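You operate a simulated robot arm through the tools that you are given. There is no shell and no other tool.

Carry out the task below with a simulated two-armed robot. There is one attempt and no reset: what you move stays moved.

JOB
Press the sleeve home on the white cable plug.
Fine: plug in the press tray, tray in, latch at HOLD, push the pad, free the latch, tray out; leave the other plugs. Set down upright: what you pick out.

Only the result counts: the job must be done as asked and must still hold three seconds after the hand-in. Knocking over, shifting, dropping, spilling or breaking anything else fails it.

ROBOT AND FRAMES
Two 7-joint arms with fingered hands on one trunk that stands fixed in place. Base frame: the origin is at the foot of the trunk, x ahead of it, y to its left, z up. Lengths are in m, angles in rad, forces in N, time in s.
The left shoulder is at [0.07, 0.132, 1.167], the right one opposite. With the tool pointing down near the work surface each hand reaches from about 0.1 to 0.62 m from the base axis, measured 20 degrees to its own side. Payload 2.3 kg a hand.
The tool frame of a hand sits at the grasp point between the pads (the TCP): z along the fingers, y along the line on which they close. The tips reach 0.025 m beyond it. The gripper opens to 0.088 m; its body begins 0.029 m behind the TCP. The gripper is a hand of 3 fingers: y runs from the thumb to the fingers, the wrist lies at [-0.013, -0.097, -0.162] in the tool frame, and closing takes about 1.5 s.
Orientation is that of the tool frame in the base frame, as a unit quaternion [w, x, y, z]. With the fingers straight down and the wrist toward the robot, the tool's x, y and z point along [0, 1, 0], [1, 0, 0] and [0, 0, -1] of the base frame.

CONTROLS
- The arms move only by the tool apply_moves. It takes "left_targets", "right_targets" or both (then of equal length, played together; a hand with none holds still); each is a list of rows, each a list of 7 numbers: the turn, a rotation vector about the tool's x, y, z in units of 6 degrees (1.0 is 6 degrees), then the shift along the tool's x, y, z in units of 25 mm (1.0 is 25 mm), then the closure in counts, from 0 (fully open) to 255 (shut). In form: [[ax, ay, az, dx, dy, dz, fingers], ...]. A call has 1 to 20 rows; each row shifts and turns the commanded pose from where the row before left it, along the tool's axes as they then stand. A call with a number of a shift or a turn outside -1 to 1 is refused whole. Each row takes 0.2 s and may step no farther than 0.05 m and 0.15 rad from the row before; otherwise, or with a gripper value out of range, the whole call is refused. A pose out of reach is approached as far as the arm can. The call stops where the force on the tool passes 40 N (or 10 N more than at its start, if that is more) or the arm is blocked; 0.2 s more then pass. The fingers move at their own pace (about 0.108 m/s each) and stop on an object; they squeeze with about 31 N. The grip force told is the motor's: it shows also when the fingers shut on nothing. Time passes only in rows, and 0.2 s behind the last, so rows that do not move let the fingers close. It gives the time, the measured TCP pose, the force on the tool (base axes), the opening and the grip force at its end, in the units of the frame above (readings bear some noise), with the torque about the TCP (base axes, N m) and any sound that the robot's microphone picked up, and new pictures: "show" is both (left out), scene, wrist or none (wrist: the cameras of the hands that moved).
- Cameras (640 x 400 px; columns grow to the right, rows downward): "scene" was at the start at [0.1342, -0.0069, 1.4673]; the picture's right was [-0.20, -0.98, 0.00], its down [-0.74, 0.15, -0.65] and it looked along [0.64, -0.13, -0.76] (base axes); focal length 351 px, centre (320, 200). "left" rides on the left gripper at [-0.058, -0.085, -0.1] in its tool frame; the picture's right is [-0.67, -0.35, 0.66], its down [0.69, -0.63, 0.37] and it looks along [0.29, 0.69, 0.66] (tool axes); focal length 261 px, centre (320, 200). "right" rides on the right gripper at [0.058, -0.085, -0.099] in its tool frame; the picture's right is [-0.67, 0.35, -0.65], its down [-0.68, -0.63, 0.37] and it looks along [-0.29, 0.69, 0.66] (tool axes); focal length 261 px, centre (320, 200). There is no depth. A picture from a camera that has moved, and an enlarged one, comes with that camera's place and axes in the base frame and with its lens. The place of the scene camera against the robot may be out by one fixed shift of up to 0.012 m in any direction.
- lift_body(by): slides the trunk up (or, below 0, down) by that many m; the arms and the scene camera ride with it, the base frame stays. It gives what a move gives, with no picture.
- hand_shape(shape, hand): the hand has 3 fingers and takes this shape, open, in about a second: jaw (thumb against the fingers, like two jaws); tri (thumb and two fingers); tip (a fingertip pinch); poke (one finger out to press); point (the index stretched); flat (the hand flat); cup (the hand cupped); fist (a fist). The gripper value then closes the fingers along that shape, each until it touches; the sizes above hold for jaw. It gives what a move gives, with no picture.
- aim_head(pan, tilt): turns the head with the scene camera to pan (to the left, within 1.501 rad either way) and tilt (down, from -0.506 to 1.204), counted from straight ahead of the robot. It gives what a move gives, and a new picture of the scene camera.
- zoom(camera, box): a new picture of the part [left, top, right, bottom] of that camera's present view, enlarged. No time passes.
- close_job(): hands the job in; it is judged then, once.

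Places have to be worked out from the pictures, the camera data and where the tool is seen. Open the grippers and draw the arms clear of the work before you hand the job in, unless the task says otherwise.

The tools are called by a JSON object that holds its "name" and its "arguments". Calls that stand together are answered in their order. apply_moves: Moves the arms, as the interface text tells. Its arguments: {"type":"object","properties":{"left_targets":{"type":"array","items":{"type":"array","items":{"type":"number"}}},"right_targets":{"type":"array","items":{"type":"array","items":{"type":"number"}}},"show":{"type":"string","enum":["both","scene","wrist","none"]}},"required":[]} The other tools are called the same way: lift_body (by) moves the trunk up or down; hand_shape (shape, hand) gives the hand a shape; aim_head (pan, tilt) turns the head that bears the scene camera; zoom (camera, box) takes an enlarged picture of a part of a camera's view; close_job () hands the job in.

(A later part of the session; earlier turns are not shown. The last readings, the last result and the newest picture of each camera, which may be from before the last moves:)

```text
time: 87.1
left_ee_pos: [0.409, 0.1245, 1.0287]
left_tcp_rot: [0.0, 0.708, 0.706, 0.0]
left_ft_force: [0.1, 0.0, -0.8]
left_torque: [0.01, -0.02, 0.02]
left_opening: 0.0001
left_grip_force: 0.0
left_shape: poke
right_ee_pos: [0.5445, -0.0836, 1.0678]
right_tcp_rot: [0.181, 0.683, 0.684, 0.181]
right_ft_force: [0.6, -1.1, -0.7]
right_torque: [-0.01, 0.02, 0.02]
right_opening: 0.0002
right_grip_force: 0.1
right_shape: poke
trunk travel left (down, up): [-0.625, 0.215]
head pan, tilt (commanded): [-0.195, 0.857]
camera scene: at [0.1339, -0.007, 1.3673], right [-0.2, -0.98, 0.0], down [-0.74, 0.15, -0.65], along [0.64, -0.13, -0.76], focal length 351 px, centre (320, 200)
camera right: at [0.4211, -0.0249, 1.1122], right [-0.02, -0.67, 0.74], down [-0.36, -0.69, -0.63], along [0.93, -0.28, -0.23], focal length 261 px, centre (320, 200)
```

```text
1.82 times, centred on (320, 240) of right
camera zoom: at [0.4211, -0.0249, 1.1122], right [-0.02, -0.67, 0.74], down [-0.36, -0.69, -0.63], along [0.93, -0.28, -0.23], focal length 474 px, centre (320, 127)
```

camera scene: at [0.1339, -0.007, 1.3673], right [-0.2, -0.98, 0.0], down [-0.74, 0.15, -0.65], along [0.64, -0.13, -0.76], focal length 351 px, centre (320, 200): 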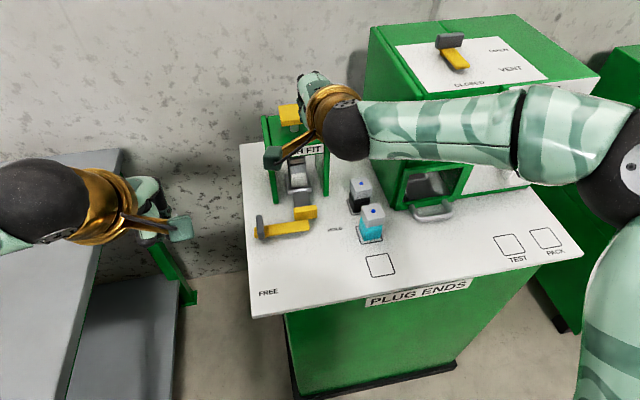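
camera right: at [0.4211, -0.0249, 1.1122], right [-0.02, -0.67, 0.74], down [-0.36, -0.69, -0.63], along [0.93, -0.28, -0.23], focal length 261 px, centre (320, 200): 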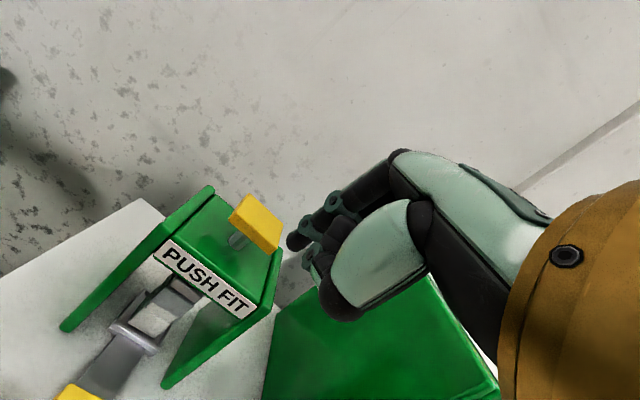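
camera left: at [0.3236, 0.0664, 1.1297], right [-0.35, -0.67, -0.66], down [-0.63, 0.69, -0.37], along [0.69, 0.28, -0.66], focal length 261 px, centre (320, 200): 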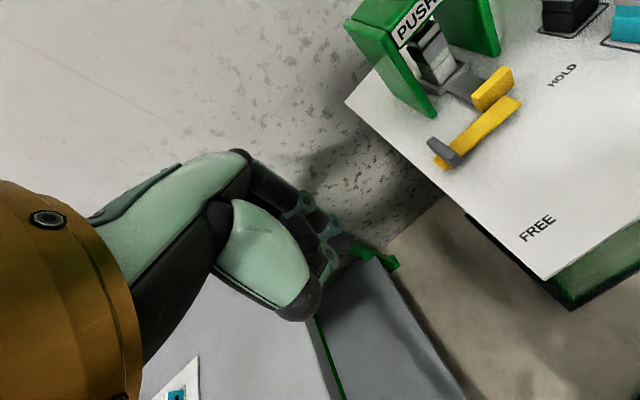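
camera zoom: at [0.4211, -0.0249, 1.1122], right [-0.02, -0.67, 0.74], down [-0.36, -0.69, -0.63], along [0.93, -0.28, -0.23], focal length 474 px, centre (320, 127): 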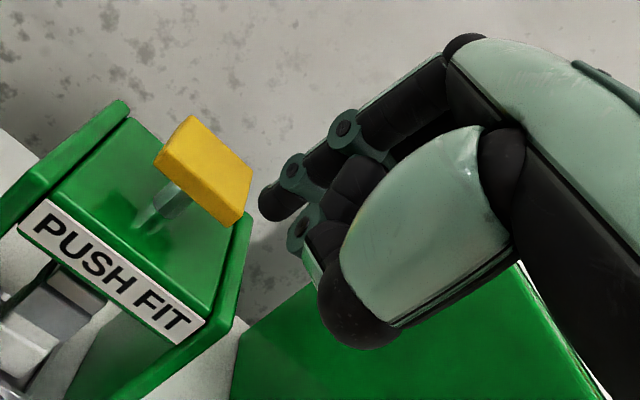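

The tip projects to about (0.549,-0.073,1.052) and the pad to about (0.640,-0.071,1.000). I'll bring the fingertip to about 2 cm above the pad centre.

{"name": "apply_moves", "arguments": {"right_targets": [[0, 0, 0, 0.02, 0.66, 0.6, 0], [0, 0, 0, 0.02, 0.66, 0.6, 0], [0, 0, 0, 0.02, 0.62, 0.7, 0], [0, 0, 0, 0.02, 0.61, 0.7, 0], [0, 0, 0, 0, 0, 0, 0]], "show": "both"}}

{"name": "zoom", "arguments": {"camera": "right", "box": [200, 130, 440, 350]}}

{"name": "zoom", "arguments": {"camera": "scene", "box": [230, 60, 370, 220]}}

```text
time: 88.3
left_ee_pos: [0.4074, 0.1247, 1.0299]
left_tcp_rot: [0.001, 0.708, 0.707, 0.001]
left_ft_force: [0.5, -0.1, 0.9]
left_torque: [0.03, -0.02, 0.0]
left_opening: 0.0001
left_grip_force: 0.1
left_shape: poke
right_ee_pos: [0.6309, -0.0808, 1.0415]
right_tcp_rot: [0.181, 0.683, 0.684, 0.18]
right_ft_force: [0.2, -0.9, 0.7]
right_torque: [-0.02, 0.0, 0.01]
right_opening: 0.0002
right_grip_force: 0.1
right_shape: poke
trunk travel left (down, up): [-0.625, 0.215]
head pan, tilt (commanded): [-0.195, 0.857]
camera scene: at [0.1337, -0.0068, 1.3673], right [-0.2, -0.98, 0.0], down [-0.74, 0.15, -0.65], along [0.64, -0.13, -0.76], focal length 351 px, centre (320, 200)
camera right: at [0.5078, -0.0218, 1.0871], right [-0.02, -0.67, 0.74], down [-0.36, -0.69, -0.63], along [0.93, -0.28, -0.23], focal length 261 px, centre (320, 200)
```

scene: 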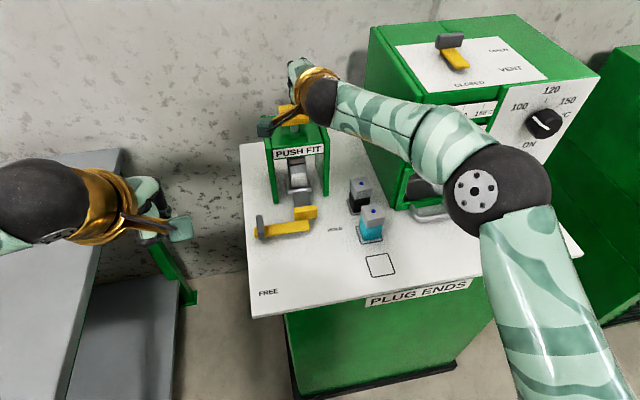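
right: 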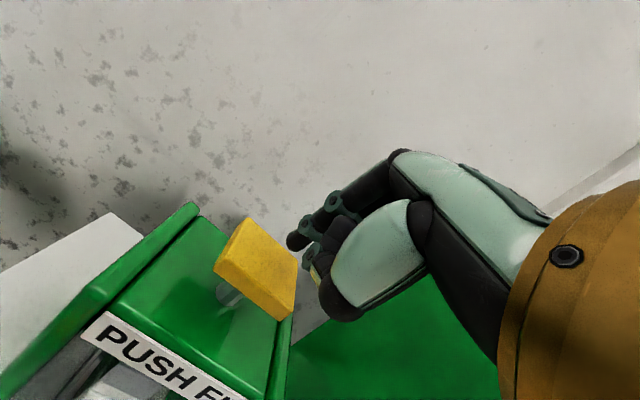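

```text
1.82 times, centred on (320, 240) of right
camera zoom: at [0.5078, -0.0218, 1.0871], right [-0.02, -0.67, 0.74], down [-0.36, -0.69, -0.63], along [0.93, -0.28, -0.23], focal length 474 px, centre (320, 127)
```

zoom: 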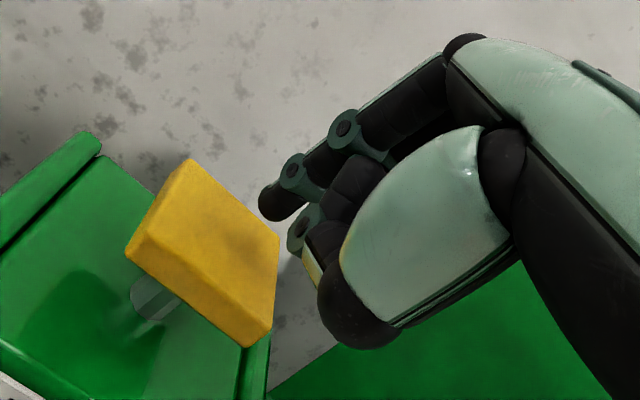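

```text
2.50 times, centred on (300, 140) of scene
camera zoom: at [0.1337, -0.0068, 1.3673], right [-0.2, -0.98, 0.0], down [-0.74, 0.15, -0.65], along [0.64, -0.13, -0.76], focal length 878 px, centre (370, 350)
```

zoom: 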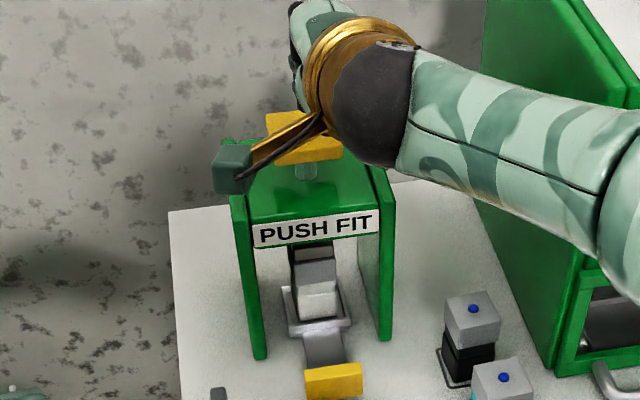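

The fingertip is above the pad centre (slightly forward is better). I'll shift +6 mm in x and come down to just above the pad.

{"name": "apply_moves", "arguments": {"right_targets": [[0, 0, 0, 0, 0.21, 0.12, 0], [0, 0, 0, 0, -0.1, 0.173, 0], [0, 0, 0, 0, -0.1, 0.173, 0], [0, 0, 0, 0, -0.1, 0.173, 0], [0, 0, 0, 0, -0.1, 0.173, 0], [0, 0, 0, 0, 0, 0, 0]], "show": "none"}}

{"name": "zoom", "arguments": {"camera": "right", "box": [200, 130, 440, 350]}}

{"name": "zoom", "arguments": {"camera": "scene", "box": [230, 60, 370, 220]}}

```text
time: 89.7
left_ee_pos: [0.4073, 0.1243, 1.0295]
left_tcp_rot: [0.0, 0.707, 0.707, 0.0]
left_ft_force: [0.4, 0.2, 0.5]
left_torque: [-0.02, -0.02, -0.03]
left_opening: 0.0002
left_grip_force: 0.0
left_shape: poke
right_ee_pos: [0.6374, -0.0802, 1.0226]
right_tcp_rot: [0.182, 0.683, 0.684, 0.181]
right_ft_force: [0.4, -1.8, 5.2]
right_torque: [-0.06, -0.06, -0.01]
right_opening: 0.0
right_grip_force: 0.1
right_shape: poke
trunk travel left (down, up): [-0.625, 0.215]
head pan, tilt (commanded): [-0.195, 0.857]
```

```text
1.82 times, centred on (320, 240) of right
camera zoom: at [0.5126, -0.0215, 1.0678], right [-0.02, -0.67, 0.74], down [-0.36, -0.69, -0.63], along [0.93, -0.28, -0.23], focal length 474 px, centre (320, 127)
```

zoom: 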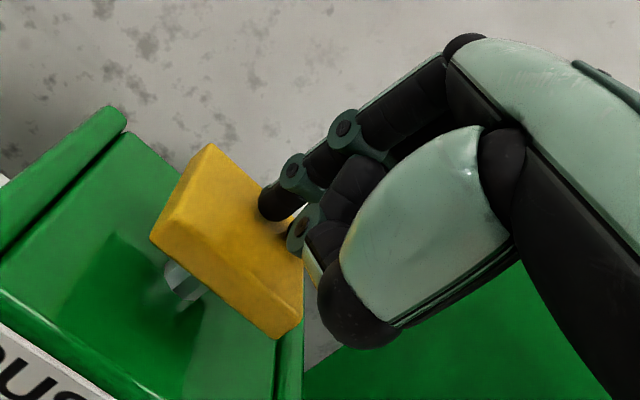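

```text
2.50 times, centred on (300, 140) of scene
camera zoom: at [0.1329, -0.0072, 1.3675], right [-0.2, -0.98, 0.0], down [-0.74, 0.15, -0.65], along [0.64, -0.13, -0.76], focal length 878 px, centre (370, 350)
```

zoom: 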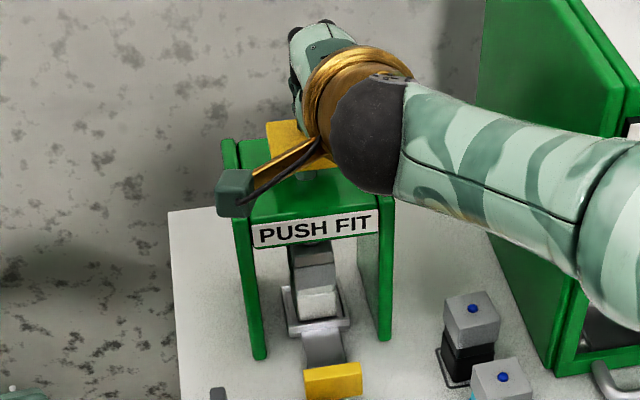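

Contact with the pad at 5 N. I'll press down in 3 mm steps and watch the force and the pad.

{"name": "apply_moves", "arguments": {"right_targets": [[0, 0, 0, 0, -0.06, 0.104, 0], [0, 0, 0, 0, -0.06, 0.104, 0], [0, 0, 0, 0, 0, 0, 0]], "show": "none"}}

{"name": "zoom", "arguments": {"camera": "right", "box": [200, 130, 440, 350]}}

{"name": "zoom", "arguments": {"camera": "scene", "box": [230, 60, 370, 220]}}

```text
time: 90.5
left_ee_pos: [0.4065, 0.1245, 1.0302]
left_tcp_rot: [0.001, 0.708, 0.707, 0.0]
left_ft_force: [0.5, -0.2, -0.2]
left_torque: [-0.01, 0.0, 0.01]
left_opening: 0.0
left_grip_force: 0.1
left_shape: poke
right_ee_pos: [0.6352, -0.0802, 1.0183]
right_tcp_rot: [0.181, 0.683, 0.684, 0.182]
right_ft_force: [1.5, -1.2, 8.3]
right_torque: [-0.06, -0.13, 0.01]
right_opening: 0.0
right_grip_force: 0.0
right_shape: poke
trunk travel left (down, up): [-0.625, 0.215]
head pan, tilt (commanded): [-0.195, 0.857]
```

```text
1.82 times, centred on (320, 240) of right
camera zoom: at [0.5119, -0.0212, 1.0615], right [-0.02, -0.67, 0.74], down [-0.36, -0.69, -0.63], along [0.93, -0.28, -0.23], focal length 474 px, centre (320, 127)
```

zoom: 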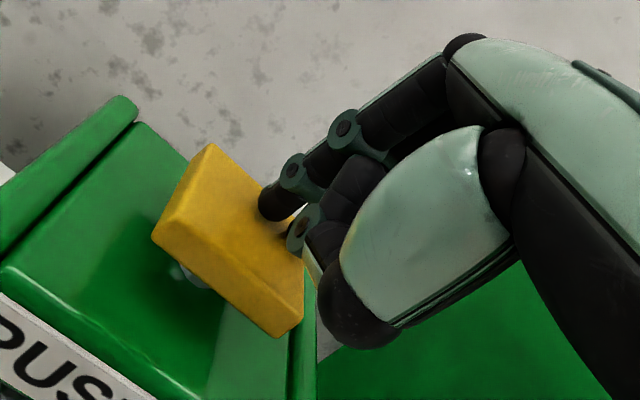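

```text
2.50 times, centred on (300, 140) of scene
camera zoom: at [0.1326, -0.0068, 1.3675], right [-0.2, -0.98, 0.0], down [-0.74, 0.15, -0.65], along [0.64, -0.13, -0.76], focal length 878 px, centre (370, 350)
```

zoom: 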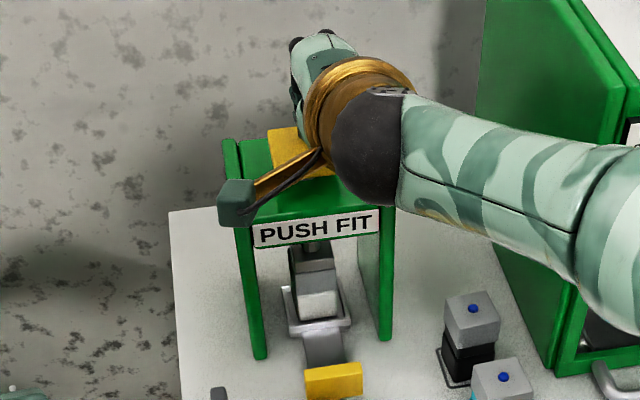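

The pad is moving down with a spring-like force (8 N). I'll press further.

{"name": "apply_moves", "arguments": {"right_targets": [[0, 0, 0, 0, -0.06, 0.104, 0], [0, 0, 0, 0, -0.06, 0.104, 0], [0, 0, 0, 0, -0.06, 0.104, 0], [0, 0, 0, 0, 0, 0, 0]], "show": "none"}}

{"name": "zoom", "arguments": {"camera": "right", "box": [200, 130, 440, 350]}}

{"name": "zoom", "arguments": {"camera": "scene", "box": [230, 60, 370, 220]}}

```text
time: 91.5
left_ee_pos: [0.4022, 0.1239, 1.0333]
left_tcp_rot: [0.002, 0.708, 0.706, 0.002]
left_ft_force: [-0.5, 0.6, 0.0]
left_torque: [0.02, 0.02, -0.03]
left_opening: 0.0
left_grip_force: 0.0
left_shape: poke
right_ee_pos: [0.6331, -0.0792, 1.0127]
right_tcp_rot: [0.185, 0.683, 0.682, 0.184]
right_ft_force: [2.3, -3.2, 27.5]
right_torque: [-0.29, -0.49, -0.04]
right_opening: 0.0001
right_grip_force: 0.0
right_shape: poke
trunk travel left (down, up): [-0.625, 0.215]
head pan, tilt (commanded): [-0.195, 0.857]
```

```text
1.82 times, centred on (320, 240) of right
camera zoom: at [0.508, -0.0211, 1.0568], right [-0.03, -0.67, 0.74], down [-0.36, -0.69, -0.63], along [0.93, -0.28, -0.22], focal length 474 px, centre (320, 127)
```

zoom: 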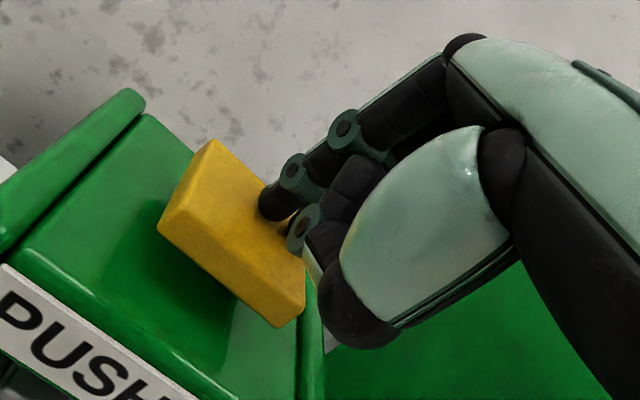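

```text
2.50 times, centred on (300, 140) of scene
camera zoom: at [0.1263, -0.0068, 1.3683], right [-0.2, -0.98, 0.0], down [-0.74, 0.15, -0.66], along [0.65, -0.13, -0.75], focal length 878 px, centre (370, 350)
```

zoom: 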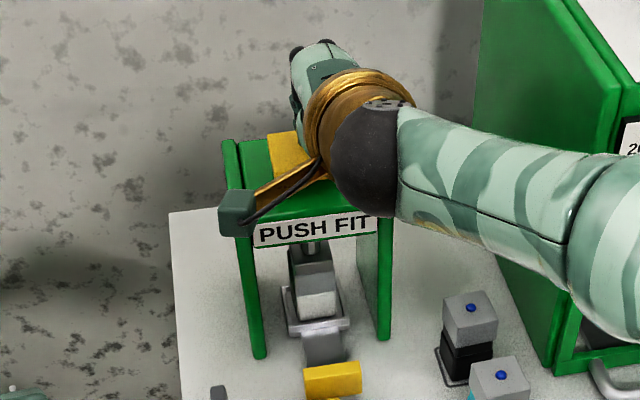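

Force has risen to 27 N, so the ram is bearing on the sleeve. I'll press on further to drive it home.

{"name": "apply_moves", "arguments": {"right_targets": [[0, 0, 0, 0, -0.06, 0.104, 0], [0, 0, 0, 0, -0.06, 0.104, 0], [0, 0, 0, 0, 0, 0, 0]], "show": "none"}}

{"name": "zoom", "arguments": {"camera": "right", "box": [200, 130, 440, 350]}}

{"name": "zoom", "arguments": {"camera": "scene", "box": [230, 60, 370, 220]}}

```text
time: 92.3
left_ee_pos: [0.3977, 0.1241, 1.0333]
left_tcp_rot: [0.003, 0.708, 0.706, 0.004]
left_ft_force: [-0.2, -0.2, -0.5]
left_torque: [-0.01, 0.01, -0.02]
left_opening: 0.0
left_grip_force: 0.0
left_shape: poke
right_ee_pos: [0.6283, -0.08, 1.0118]
right_tcp_rot: [0.187, 0.682, 0.681, 0.188]
right_ft_force: [-0.4, -4.7, 37.4]
right_torque: [-0.32, -0.75, -0.08]
right_opening: 0.0
right_grip_force: 0.0
right_shape: poke
trunk travel left (down, up): [-0.625, 0.215]
head pan, tilt (commanded): [-0.195, 0.857]
```

```text
1.82 times, centred on (320, 240) of right
camera zoom: at [0.5037, -0.0213, 1.0544], right [-0.04, -0.67, 0.74], down [-0.35, -0.69, -0.64], along [0.93, -0.29, -0.21], focal length 474 px, centre (320, 127)
```

zoom: 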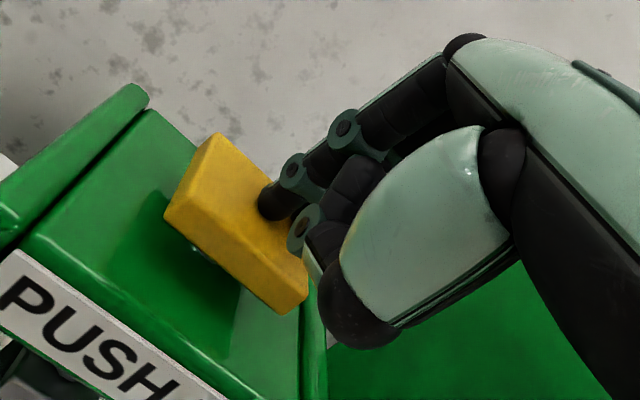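

```text
2.50 times, centred on (300, 140) of scene
camera zoom: at [0.1204, -0.007, 1.3688], right [-0.2, -0.98, 0.0], down [-0.73, 0.15, -0.66], along [0.65, -0.13, -0.75], focal length 878 px, centre (370, 350)
```

zoom: 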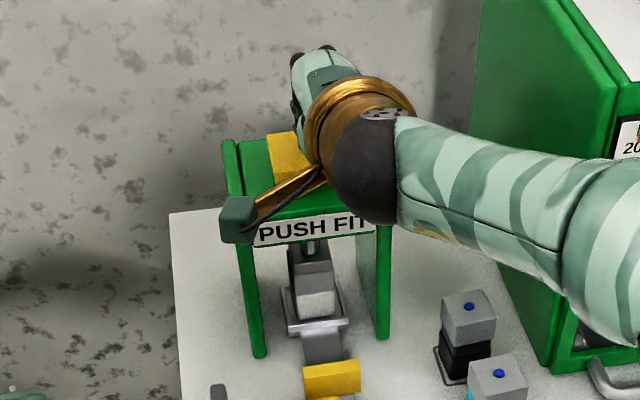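

I'll zoom on the plug under the ram to see whether the sleeve has moved.

{"name": "zoom", "arguments": {"camera": "scene", "box": [270, 140, 330, 220]}}

{"name": "zoom", "arguments": {"camera": "left", "box": [340, 0, 560, 180]}}

```text
5.00 times, centred on (300, 180) of scene
camera zoom: at [0.1204, -0.007, 1.3688], right [-0.2, -0.98, 0.0], down [-0.73, 0.15, -0.66], along [0.65, -0.13, -0.75], focal length 1757 px, centre (420, 300)
```

zoom: 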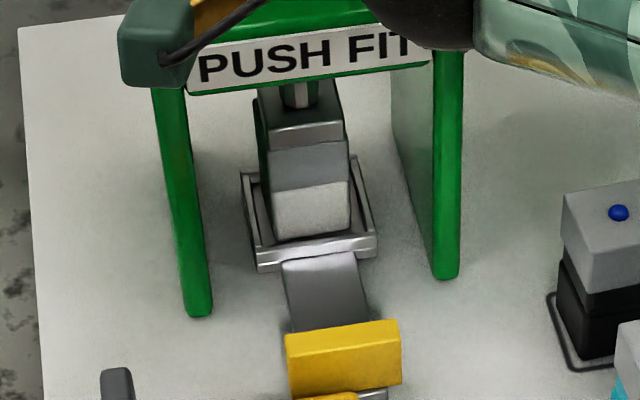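

```text
2.22 times, centred on (450, 90) of left
camera zoom: at [0.3124, 0.0664, 1.1334], right [-0.34, -0.67, -0.66], down [-0.62, 0.69, -0.37], along [0.7, 0.28, -0.65], focal length 579 px, centre (31, 444)
```

zoom: 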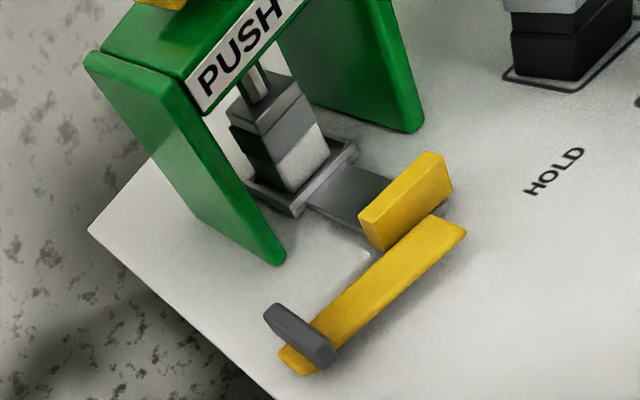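

The upper white tier seems covered by the sleeve now. I'll zoom more tightly to judge whether any gap remains.

{"name": "zoom", "arguments": {"camera": "left", "box": [410, 30, 470, 90]}}

{"name": "zoom", "arguments": {"camera": "scene", "box": [280, 150, 320, 195]}}

{"name": "zoom", "arguments": {"camera": "left", "box": [520, 0, 620, 90]}}

```text
6.67 times, centred on (440, 60) of left
camera zoom: at [0.3124, 0.0664, 1.1334], right [-0.34, -0.67, -0.66], down [-0.62, 0.69, -0.37], along [0.7, 0.28, -0.65], focal length 1738 px, centre (-480, 1133)
```

zoom: 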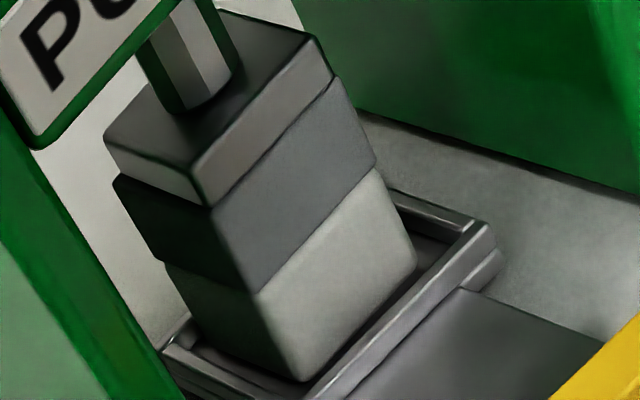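

```text
8.89 times, centred on (300, 172) of scene
camera zoom: at [0.1204, -0.007, 1.3688], right [-0.2, -0.98, 0.0], down [-0.73, 0.15, -0.66], along [0.65, -0.13, -0.75], focal length 3123 px, centre (498, 444)
```

zoom: 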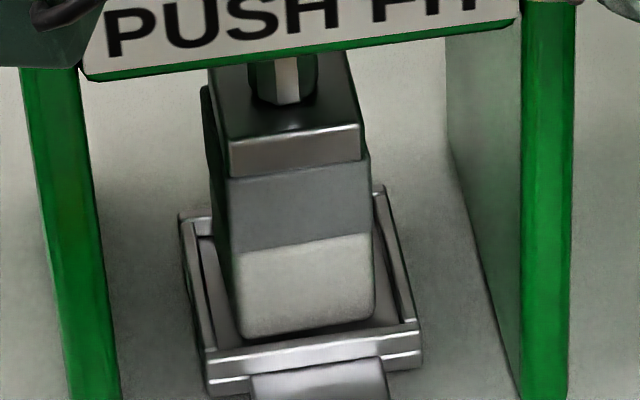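

```text
4.44 times, centred on (570, 45) of left
camera zoom: at [0.3124, 0.0664, 1.1334], right [-0.34, -0.67, -0.66], down [-0.62, 0.69, -0.37], along [0.7, 0.28, -0.65], focal length 1158 px, centre (-791, 889)
```

zoom: 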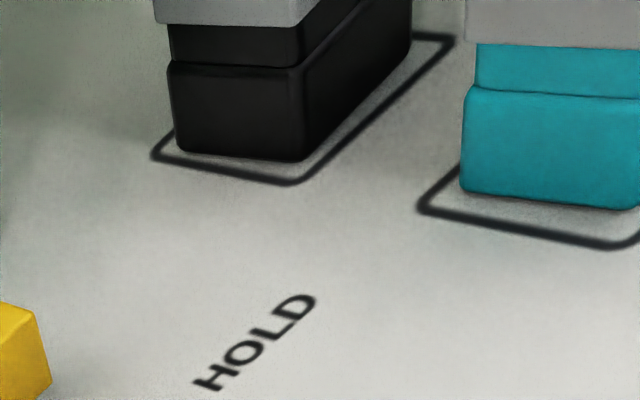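

The sleeve now sits flush on the lower tier (the neighbouring plugs still show their upper tier), so it is home. I'll release the pad by rising slowly, then retreat.

{"name": "apply_moves", "arguments": {"right_targets": [[0, 0, 0, 0, 0.1, -0.173, 0], [0, 0, 0, 0, 0.1, -0.173, 0], [0, 0, 0, 0, 0.1, -0.173, 0], [0, 0, 0, 0, 0.2, -0.346, 0], [0, 0, 0, 0, 0.2, -0.346, 0], [0, 0, 0, 0, 0.2, -0.346, 0], [0, 0, 0, 0, 0, 0, 0]], "show": "both"}}

{"name": "zoom", "arguments": {"camera": "left", "box": [410, 20, 480, 90]}}

{"name": "zoom", "arguments": {"camera": "scene", "box": [270, 110, 340, 210]}}

```text
time: 93.9
left_ee_pos: [0.4085, 0.1245, 1.03]
left_tcp_rot: [-0.001, 0.708, 0.707, 0.0]
left_ft_force: [-0.2, -0.7, 1.0]
left_torque: [-0.03, 0.04, 0.02]
left_opening: 0.0
left_grip_force: 0.0
left_shape: poke
right_ee_pos: [0.6378, -0.0798, 1.0463]
right_tcp_rot: [0.182, 0.684, 0.683, 0.181]
right_ft_force: [-0.1, -0.8, 0.0]
right_torque: [-0.03, 0.0, 0.0]
right_opening: 0.0
right_grip_force: 0.1
right_shape: poke
trunk travel left (down, up): [-0.625, 0.215]
head pan, tilt (commanded): [-0.195, 0.857]
camera scene: at [0.1342, -0.0067, 1.3673], right [-0.2, -0.98, 0.0], down [-0.74, 0.15, -0.65], along [0.64, -0.13, -0.76], focal length 351 px, centre (320, 200)
camera right: at [0.5136, -0.021, 1.0904], right [-0.02, -0.67, 0.74], down [-0.36, -0.69, -0.63], along [0.93, -0.28, -0.23], focal length 261 px, centre (320, 200)
```

scene: 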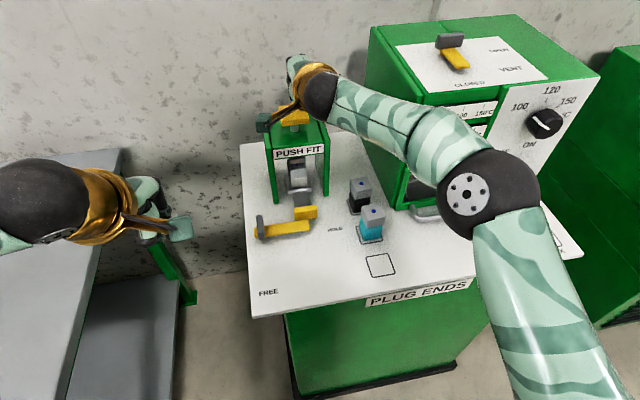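
right: 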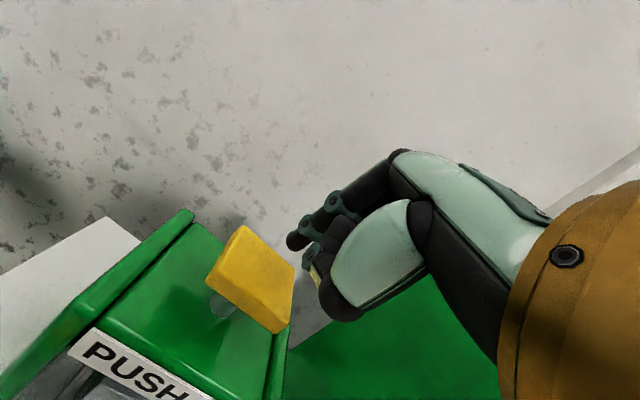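

```text
5.71 times, centred on (445, 55) of left
camera zoom: at [0.3236, 0.0668, 1.1297], right [-0.35, -0.67, -0.66], down [-0.63, 0.69, -0.37], along [0.69, 0.28, -0.66], focal length 1489 px, centre (-394, 1029)
```

zoom: 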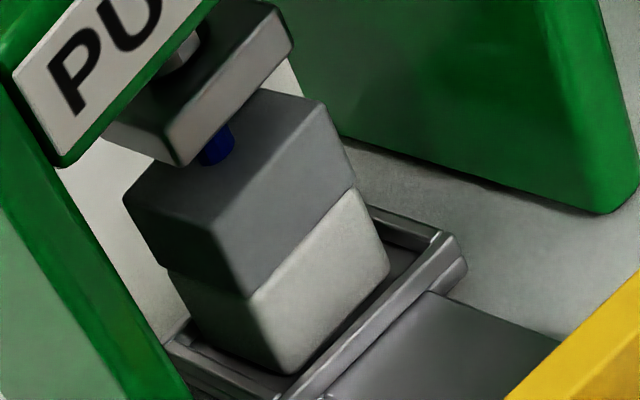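

```text
4.00 times, centred on (305, 160) of scene
camera zoom: at [0.1342, -0.0067, 1.3673], right [-0.2, -0.98, 0.0], down [-0.74, 0.15, -0.65], along [0.64, -0.13, -0.76], focal length 1405 px, centre (380, 360)
```

zoom: 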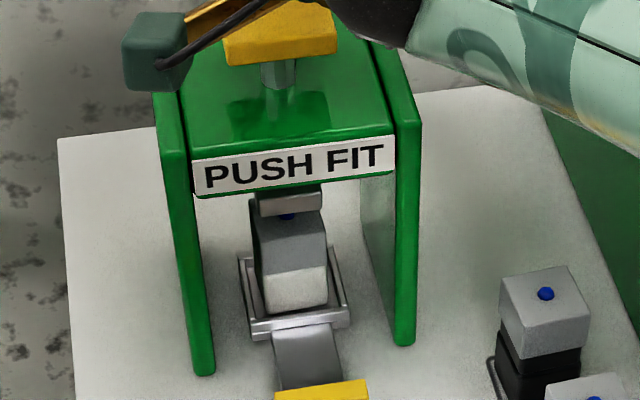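

The sleeve stays home and the ram sprang back up. I'll retreat the right hand back and to the right, leaving room for the left hand at the latch.

{"name": "apply_moves", "arguments": {"right_targets": [[0, 0, 0, 0, -0.6, -0.35, 0], [0, 0, 0, -0.2, -0.74, -0.43, 0], [0, 0, 0, -0.5, -0.74, -0.43, 0], [0, 0, 0, -0.7, -0.74, -0.43, 0], [0, 0, 0, -0.8, -0.74, -0.43, 0], [0, 0, 0, -0.8, -0.74, -0.43, 0], [0, 0, 0, -0.8, -0.74, -0.43, 0], [0, 0, 0, 0, 0, 0, 0]], "show": "scene"}}

```text
time: 95.7
left_ee_pos: [0.4078, 0.125, 1.0298]
left_tcp_rot: [0.0, 0.708, 0.706, 0.0]
left_ft_force: [0.3, 0.1, 1.4]
left_torque: [0.01, -0.04, -0.03]
left_opening: 0.0001
left_grip_force: 0.0
left_shape: poke
right_ee_pos: [0.4919, -0.1748, 1.0469]
right_tcp_rot: [0.181, 0.683, 0.684, 0.182]
right_ft_force: [0.5, 0.1, -0.5]
right_torque: [0.03, 0.0, 0.0]
right_opening: 0.0
right_grip_force: 0.0
right_shape: poke
trunk travel left (down, up): [-0.625, 0.215]
head pan, tilt (commanded): [-0.195, 0.857]
camera scene: at [0.1348, -0.0064, 1.3672], right [-0.2, -0.98, 0.0], down [-0.74, 0.15, -0.65], along [0.64, -0.13, -0.76], focal length 351 px, centre (320, 200)
```

scene: 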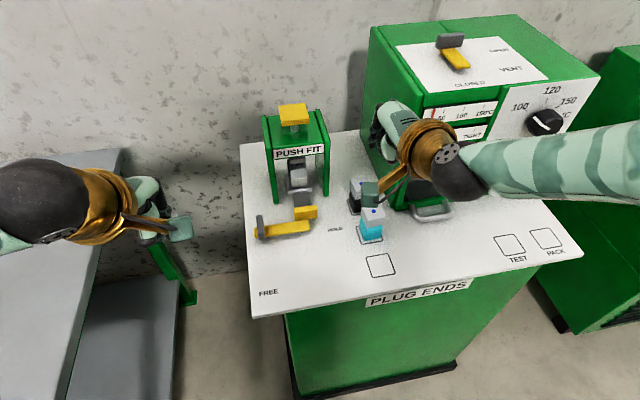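

Now I'll switch the left hand back to jaw to straddle the latch lever, and pull the right hand further back and upright, out of the way.

{"name": "hand_shape", "arguments": {"hand": "left", "shape": "jaw"}}

{"name": "apply_moves", "arguments": {"right_targets": [[0, 0, 0, -0.7, -0.69, -0.4, 0], [0, 0, 0, -0.7, -0.69, -0.4, 0], [0, 0, 0, -0.7, -0.69, -0.4, 0], [0, 0, 0, -0.7, -0.69, -0.4, 0], [1, 0, 0, -0.3, 0, 0, 0], [1, 0, 0, -0.3, 0, 0, 0], [1, 0, 0, -0.3, 0, 0, 0], [1, 0, 0, 0, 0, 0, 0], [1, 0, 0, 0, 0, 0, 0], [0, 0, 0, 0, 0, 0, 0]], "left_targets": [[0, 0, 0, 0, 0, 0, 60], [0, 0, 0, 0, 0, 0, 110], [0, 0, 0, 0, 0, 0, 110], [0, 0, 0, 0, 0, 0, 110], [0, 0, 0, 0, 0, 0, 110], [0, 0, 0, 0, 0, 0, 110], [0, 0, 0, 0, 0, 0, 110], [0, 0, 0, 0, 0, 0, 110], [0, 0, 0, 0, 0, 0, 110], [0, 0, 0, 0, 0, 0, 110]], "show": "both"}}

```text
time: 96.6
left_ee_pos: [0.4082, 0.123, 1.0293]
left_tcp_rot: [0.0, 0.708, 0.706, 0.0]
left_ft_force: [0.1, -0.7, 0.0]
left_torque: [0.0, 0.01, 0.02]
left_opening: 0.0881
left_grip_force: 0.1
left_shape: jaw
right_ee_pos: [0.4914, -0.1742, 1.047]
right_tcp_rot: [0.181, 0.683, 0.684, 0.181]
right_ft_force: [0.3, -0.3, 0.3]
right_torque: [0.03, 0.0, -0.02]
right_opening: 0.0001
right_grip_force: 0.1
right_shape: poke
trunk travel left (down, up): [-0.625, 0.215]
head pan, tilt (commanded): [-0.195, 0.857]
```

```text
time: 98.8
left_ee_pos: [0.4074, 0.124, 1.0298]
left_tcp_rot: [0.0, 0.708, 0.706, 0.0]
left_ft_force: [-0.1, -0.8, 0.1]
left_torque: [0.0, 0.01, 0.01]
left_opening: 0.0505
left_grip_force: 0.0
left_shape: jaw
right_ee_pos: [0.412, -0.2687, 1.0472]
right_tcp_rot: [-0.001, 0.707, 0.708, -0.003]
right_ft_force: [0.0, 0.0, -0.6]
right_torque: [0.0, 0.04, 0.02]
right_opening: 0.0
right_grip_force: 0.0
right_shape: poke
trunk travel left (down, up): [-0.625, 0.215]
head pan, tilt (commanded): [-0.195, 0.857]
camera scene: at [0.1339, -0.0071, 1.3673], right [-0.2, -0.98, 0.0], down [-0.74, 0.15, -0.65], along [0.64, -0.13, -0.76], focal length 351 px, centre (320, 200)
camera right: at [0.3271, -0.2098, 1.1482], right [0.35, -0.67, 0.65], down [-0.63, -0.69, -0.36], along [0.69, -0.28, -0.66], focal length 261 px, centre (320, 200)
camera left: at [0.3233, 0.0664, 1.1298], right [-0.35, -0.67, -0.66], down [-0.63, 0.69, -0.37], along [0.69, 0.28, -0.66], focal length 261 px, centre (320, 200)
```

scene: 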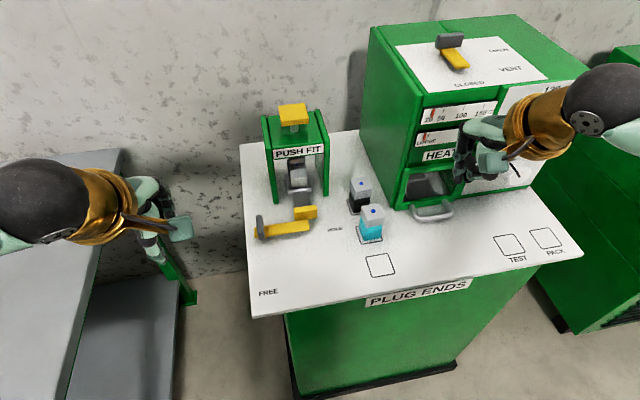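
right: 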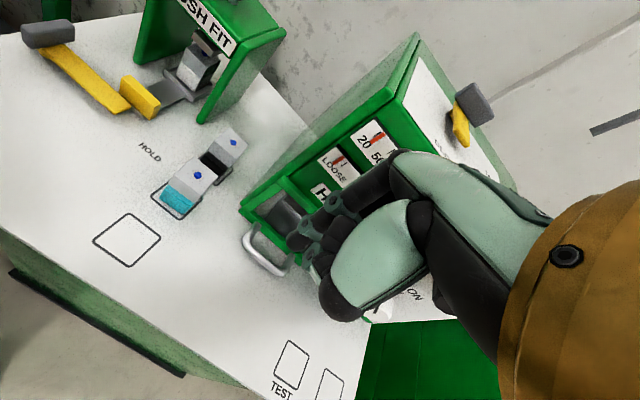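
left: 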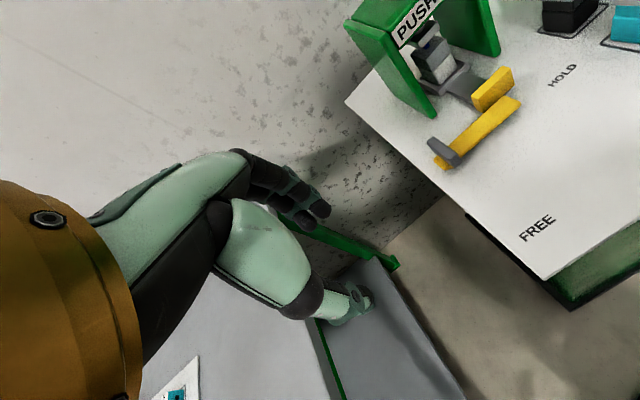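

I'll zoom on the lever and handle from the left camera to get exact positions.

{"name": "zoom", "arguments": {"camera": "left", "box": [400, 40, 540, 180]}}

{"name": "zoom", "arguments": {"camera": "right", "box": [0, 0, 200, 150]}}

```text
2.86 times, centred on (470, 110) of left
camera zoom: at [0.3233, 0.0664, 1.1298], right [-0.35, -0.67, -0.66], down [-0.63, 0.69, -0.37], along [0.69, 0.28, -0.66], focal length 745 px, centre (-109, 457)
```

zoom: 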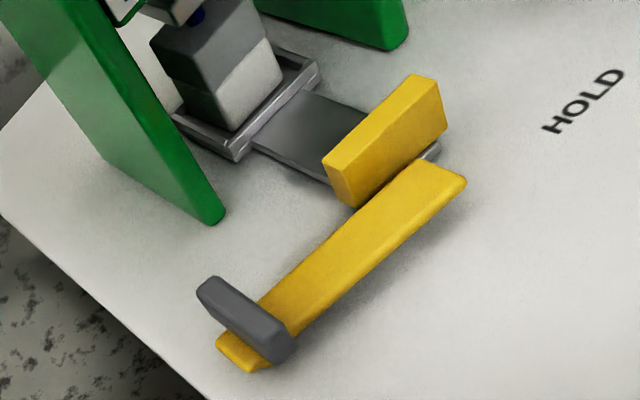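

```text
2.67 times, centred on (100, 75) of right
camera zoom: at [0.3271, -0.2098, 1.1482], right [0.35, -0.67, 0.65], down [-0.63, -0.69, -0.36], along [0.69, -0.28, -0.66], focal length 695 px, centre (907, 533)
```

zoom: 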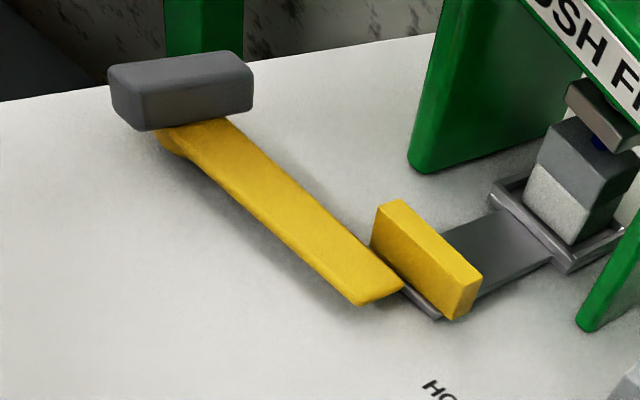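

The lever lies along y at x≈0.513 (z top≈0.85), with the tall grip block over its hub at y≈0.02. I'll bring the left jaw above the lever at y≈−0.018, straddling it in x.

{"name": "apply_moves", "arguments": {"left_targets": [[0, 0, 0, -0.71, 0.54, 0.4, 110], [0, 0, 0, -0.71, 0.54, 0.4, 110], [0, 0, 0, -0.71, 0.54, 0.5, 110], [0, 0, 0, -0.71, 0.54, 0.5, 110], [0, 0, 0, -0.71, 0.54, 0.5, 110], [0, 0, 0, -0.71, 0.54, 0.5, 110], [0, 0, 0, -0.71, 0.54, 0.5, 110], [0, 0, 0, -0.71, 0.52, 0.5, 110], [0, 0, 0, 0, 0, 0, 110]], "show": "both"}}

{"name": "zoom", "arguments": {"camera": "left", "box": [240, 100, 480, 320]}}

{"name": "zoom", "arguments": {"camera": "scene", "box": [220, 130, 360, 290]}}

```text
time: 100.8
left_ee_pos: [0.5162, -0.0178, 0.9348]
left_tcp_rot: [0.001, 0.708, 0.707, -0.001]
left_ft_force: [-1.0, 0.0, 0.6]
left_torque: [0.0, 0.02, -0.01]
left_opening: 0.0503
left_grip_force: 0.1
left_shape: jaw
right_ee_pos: [0.4121, -0.2691, 1.0486]
right_tcp_rot: [-0.002, 0.706, 0.708, -0.002]
right_ft_force: [1.3, 0.4, 0.3]
right_torque: [-0.04, -0.02, 0.0]
right_opening: 0.0
right_grip_force: 0.1
right_shape: poke
trunk travel left (down, up): [-0.625, 0.215]
head pan, tilt (commanded): [-0.195, 0.857]
camera scene: at [0.134, -0.0066, 1.3673], right [-0.2, -0.98, 0.0], down [-0.74, 0.15, -0.65], along [0.64, -0.13, -0.76], focal length 351 px, centre (320, 200)
camera left: at [0.4309, -0.0757, 1.0359], right [-0.35, -0.67, -0.65], down [-0.63, 0.69, -0.37], along [0.69, 0.28, -0.66], focal length 261 px, centre (320, 200)
```

scene: 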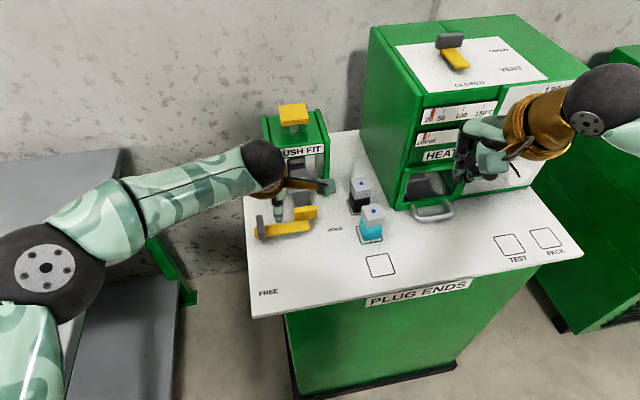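
left: 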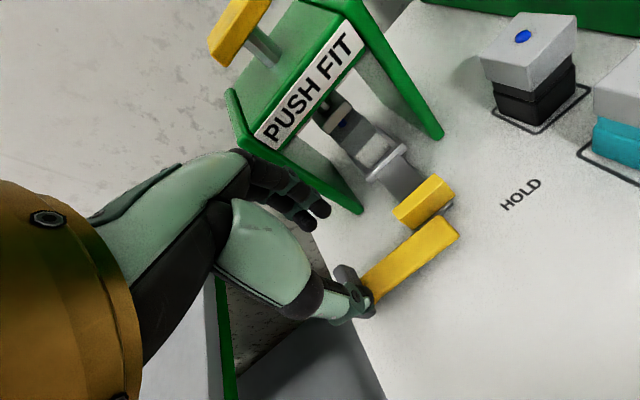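

```text
1.82 times, centred on (360, 210) of left
camera zoom: at [0.4309, -0.0757, 1.0359], right [-0.35, -0.67, -0.65], down [-0.63, 0.69, -0.37], along [0.69, 0.28, -0.66], focal length 474 px, centre (247, 182)
```

zoom: 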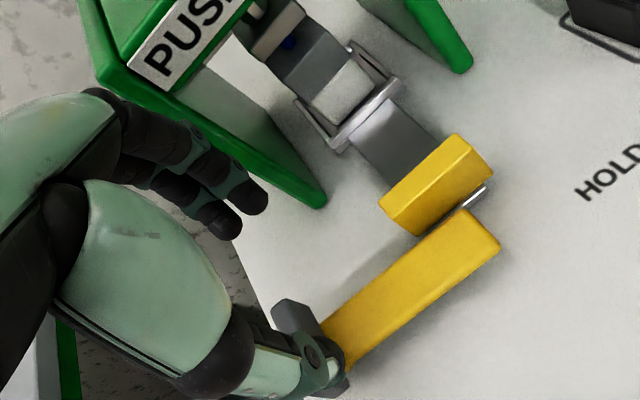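

```text
2.50 times, centred on (290, 210) of scene
camera zoom: at [0.134, -0.0066, 1.3673], right [-0.2, -0.98, 0.0], down [-0.74, 0.15, -0.65], along [0.64, -0.13, -0.76], focal length 878 px, centre (395, 175)
```

zoom: 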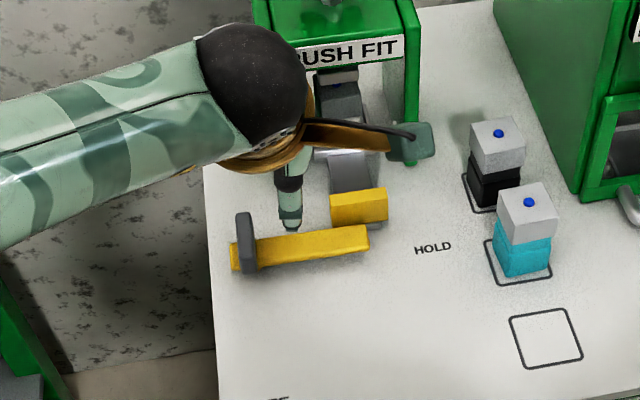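

The lever is exactly along y (x 0.504–0.527), i.e. at HOLD, and my hand is centred on it. I'll lower the jaw around it.

{"name": "apply_moves", "arguments": {"left_targets": [[0, 0, 0, 0, 0, 0.6, 110], [0, 0, 0, 0, 0, 0.6, 110], [0, 0, 0, 0, 0, 0.6, 110], [0, 0, 0, 0, 0, 0.6, 110], [0, 0, 0, 0, 0, 0.5, 110], [0, 0, 0, 0, 0, 0, 110]], "show": "none"}}

{"name": "zoom", "arguments": {"camera": "left", "box": [240, 100, 480, 320]}}

{"name": "zoom", "arguments": {"camera": "scene", "box": [220, 130, 360, 290]}}

```text
time: 102.2
left_ee_pos: [0.5163, -0.0172, 0.8637]
left_tcp_rot: [0.0, 0.708, 0.706, 0.0]
left_ft_force: [-0.6, 0.1, 0.0]
left_torque: [-0.01, 0.0, 0.01]
left_opening: 0.0502
left_grip_force: 0.1
left_shape: jaw
right_ee_pos: [0.4116, -0.2687, 1.0466]
right_tcp_rot: [-0.002, 0.707, 0.708, -0.001]
right_ft_force: [-0.1, -0.3, 0.4]
right_torque: [0.01, 0.01, -0.01]
right_opening: 0.0001
right_grip_force: 0.1
right_shape: poke
trunk travel left (down, up): [-0.625, 0.215]
head pan, tilt (commanded): [-0.195, 0.857]
```

```text
1.82 times, centred on (360, 210) of left
camera zoom: at [0.431, -0.0748, 0.9635], right [-0.35, -0.67, -0.66], down [-0.63, 0.69, -0.37], along [0.69, 0.28, -0.66], focal length 474 px, centre (247, 182)
```

zoom: 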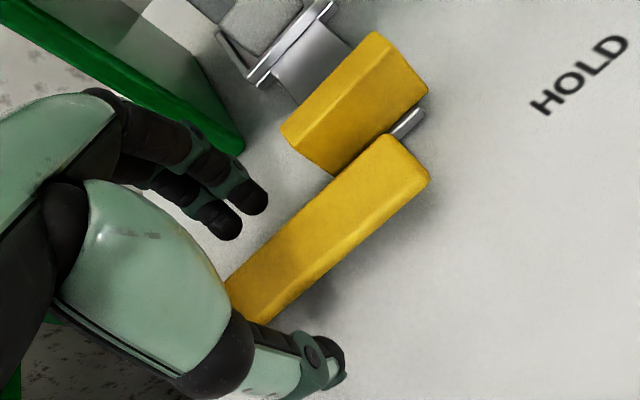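

```text
2.50 times, centred on (290, 210) of scene
camera zoom: at [0.1342, -0.007, 1.3673], right [-0.2, -0.98, 0.0], down [-0.74, 0.15, -0.65], along [0.64, -0.13, -0.76], focal length 878 px, centre (395, 175)
```

zoom: 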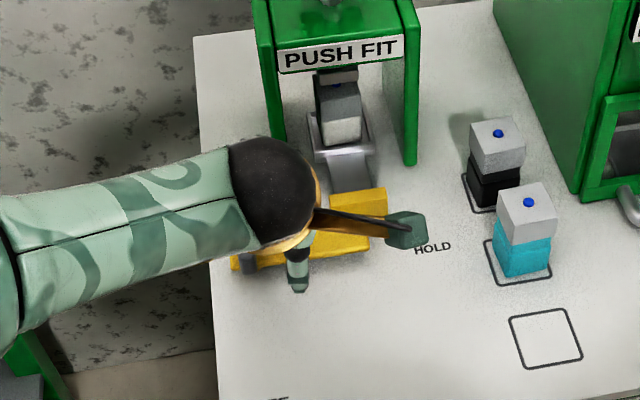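

The lever is caged between thumb and fingers. I'll narrow the cage slightly and swing the hand around the hub (turn about tool z plus a matching −tool y shift), first by 30°.

{"name": "apply_moves", "arguments": {"left_targets": [[0, 0, 0, 0, 0, 0, 150], [0, 0, 0, 0, 0, 0, 155], [0, 0, 0, 0, 0, 0, 155], [0, 0, 1, 0.008, -0.146, 0, 155], [0, 0, 1, 0.008, -0.146, 0, 155], [0, 0, 1, 0.008, -0.146, 0, 155], [0, 0, 1, 0.008, -0.146, 0, 155], [0, 0, 1, 0.008, -0.146, 0, 155], [0, 0, 0, 0, 0, 0, 155]], "show": "none"}}

{"name": "zoom", "arguments": {"camera": "left", "box": [240, 100, 480, 320]}}

{"name": "zoom", "arguments": {"camera": "scene", "box": [220, 130, 360, 290]}}

```text
time: 104.2
left_ee_pos: [0.4983, -0.0115, 0.8631]
left_tcp_rot: [0.0, 0.866, 0.499, 0.0]
left_ft_force: [0.9, 0.3, 2.2]
left_torque: [0.0, -0.04, 0.03]
left_opening: 0.0347
left_grip_force: 0.1
left_shape: jaw
right_ee_pos: [0.4119, -0.2677, 1.0481]
right_tcp_rot: [-0.002, 0.707, 0.708, -0.002]
right_ft_force: [0.8, -0.3, -0.2]
right_torque: [0.02, -0.01, -0.01]
right_opening: 0.0001
right_grip_force: 0.0
right_shape: poke
trunk travel left (down, up): [-0.625, 0.215]
head pan, tilt (commanded): [-0.195, 0.857]
```

```text
1.82 times, centred on (360, 210) of left
camera zoom: at [0.3955, -0.019, 0.9639], right [-0.64, -0.4, -0.66], down [-0.2, 0.91, -0.37], along [0.74, -0.1, -0.66], focal length 474 px, centre (247, 182)
```

zoom: 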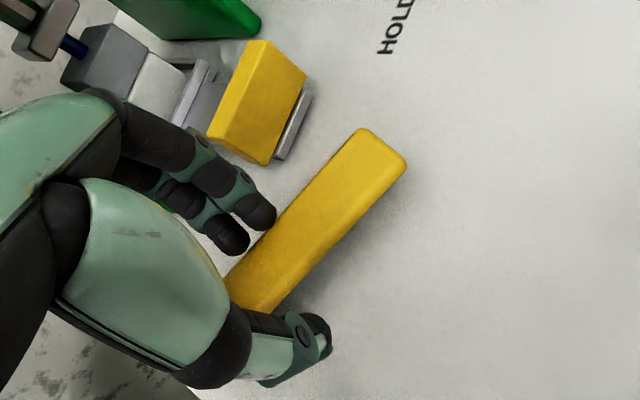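

```text
2.50 times, centred on (290, 210) of scene
camera zoom: at [0.134, -0.0069, 1.3673], right [-0.2, -0.98, 0.0], down [-0.74, 0.15, -0.65], along [0.64, -0.13, -0.76], focal length 878 px, centre (395, 175)
```

zoom: 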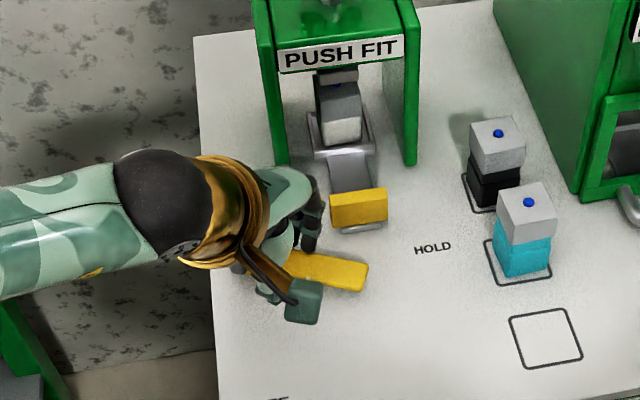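

The lever follows the hand with only small forces. I'll continue another 36°.

{"name": "apply_moves", "arguments": {"left_targets": [[0, 0, 1, 0.008, -0.146, 0, 155], [0, 0, 1, 0.008, -0.146, 0, 155], [0, 0, 1, 0.008, -0.146, 0, 155], [0, 0, 1, 0.008, -0.146, 0, 155], [0, 0, 1, 0.008, -0.146, 0, 155], [0, 0, 1, 0.008, -0.146, 0, 155], [0, 0, 0, 0, 0, 0, 155]], "show": "none"}}

{"name": "zoom", "arguments": {"camera": "left", "box": [240, 100, 480, 320]}}

{"name": "zoom", "arguments": {"camera": "scene", "box": [220, 130, 360, 290]}}

```text
time: 105.8
left_ee_pos: [0.489, -0.0047, 0.8645]
left_tcp_rot: [0.0, 0.934, 0.357, 0.0]
left_ft_force: [0.3, 0.2, 1.8]
left_torque: [-0.04, -0.04, -0.01]
left_opening: 0.035
left_grip_force: 0.1
left_shape: jaw
left hand out of reach, approached as far as the arm can: row 4, 5, 6
right_ee_pos: [0.4131, -0.2681, 1.0471]
right_tcp_rot: [-0.002, 0.707, 0.708, -0.002]
right_ft_force: [1.0, 0.9, 0.9]
right_torque: [0.01, 0.02, -0.01]
right_opening: 0.0
right_grip_force: 0.0
right_shape: poke
trunk travel left (down, up): [-0.625, 0.215]
head pan, tilt (commanded): [-0.195, 0.857]
```

```text
1.82 times, centred on (360, 210) of left
camera zoom: at [0.3899, 0.0197, 0.9641], right [-0.73, -0.19, -0.66], down [0.09, 0.93, -0.37], along [0.68, -0.33, -0.66], focal length 474 px, centre (247, 182)
```

zoom: 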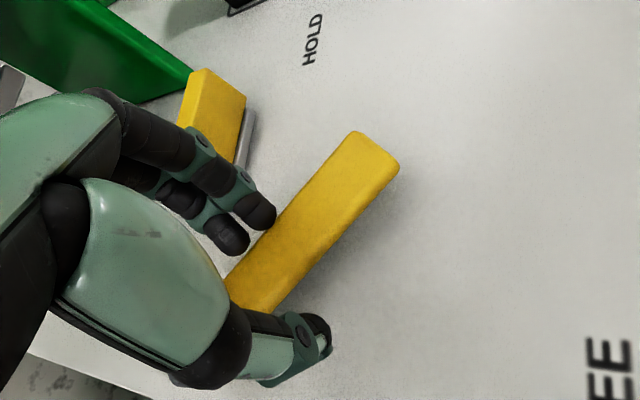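

```text
2.50 times, centred on (290, 210) of scene
camera zoom: at [0.1341, -0.0069, 1.3673], right [-0.2, -0.98, 0.0], down [-0.74, 0.15, -0.65], along [0.64, -0.13, -0.76], focal length 878 px, centre (395, 175)
```

zoom: 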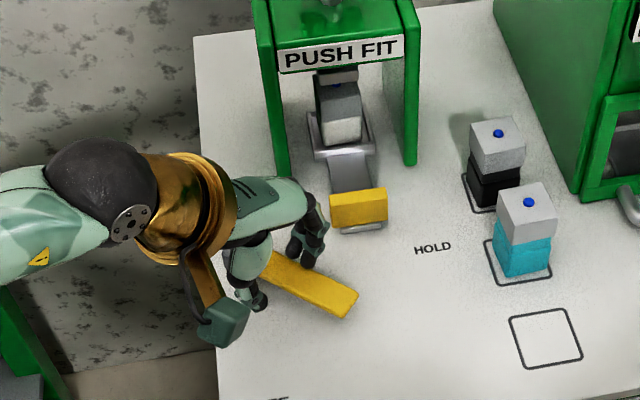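

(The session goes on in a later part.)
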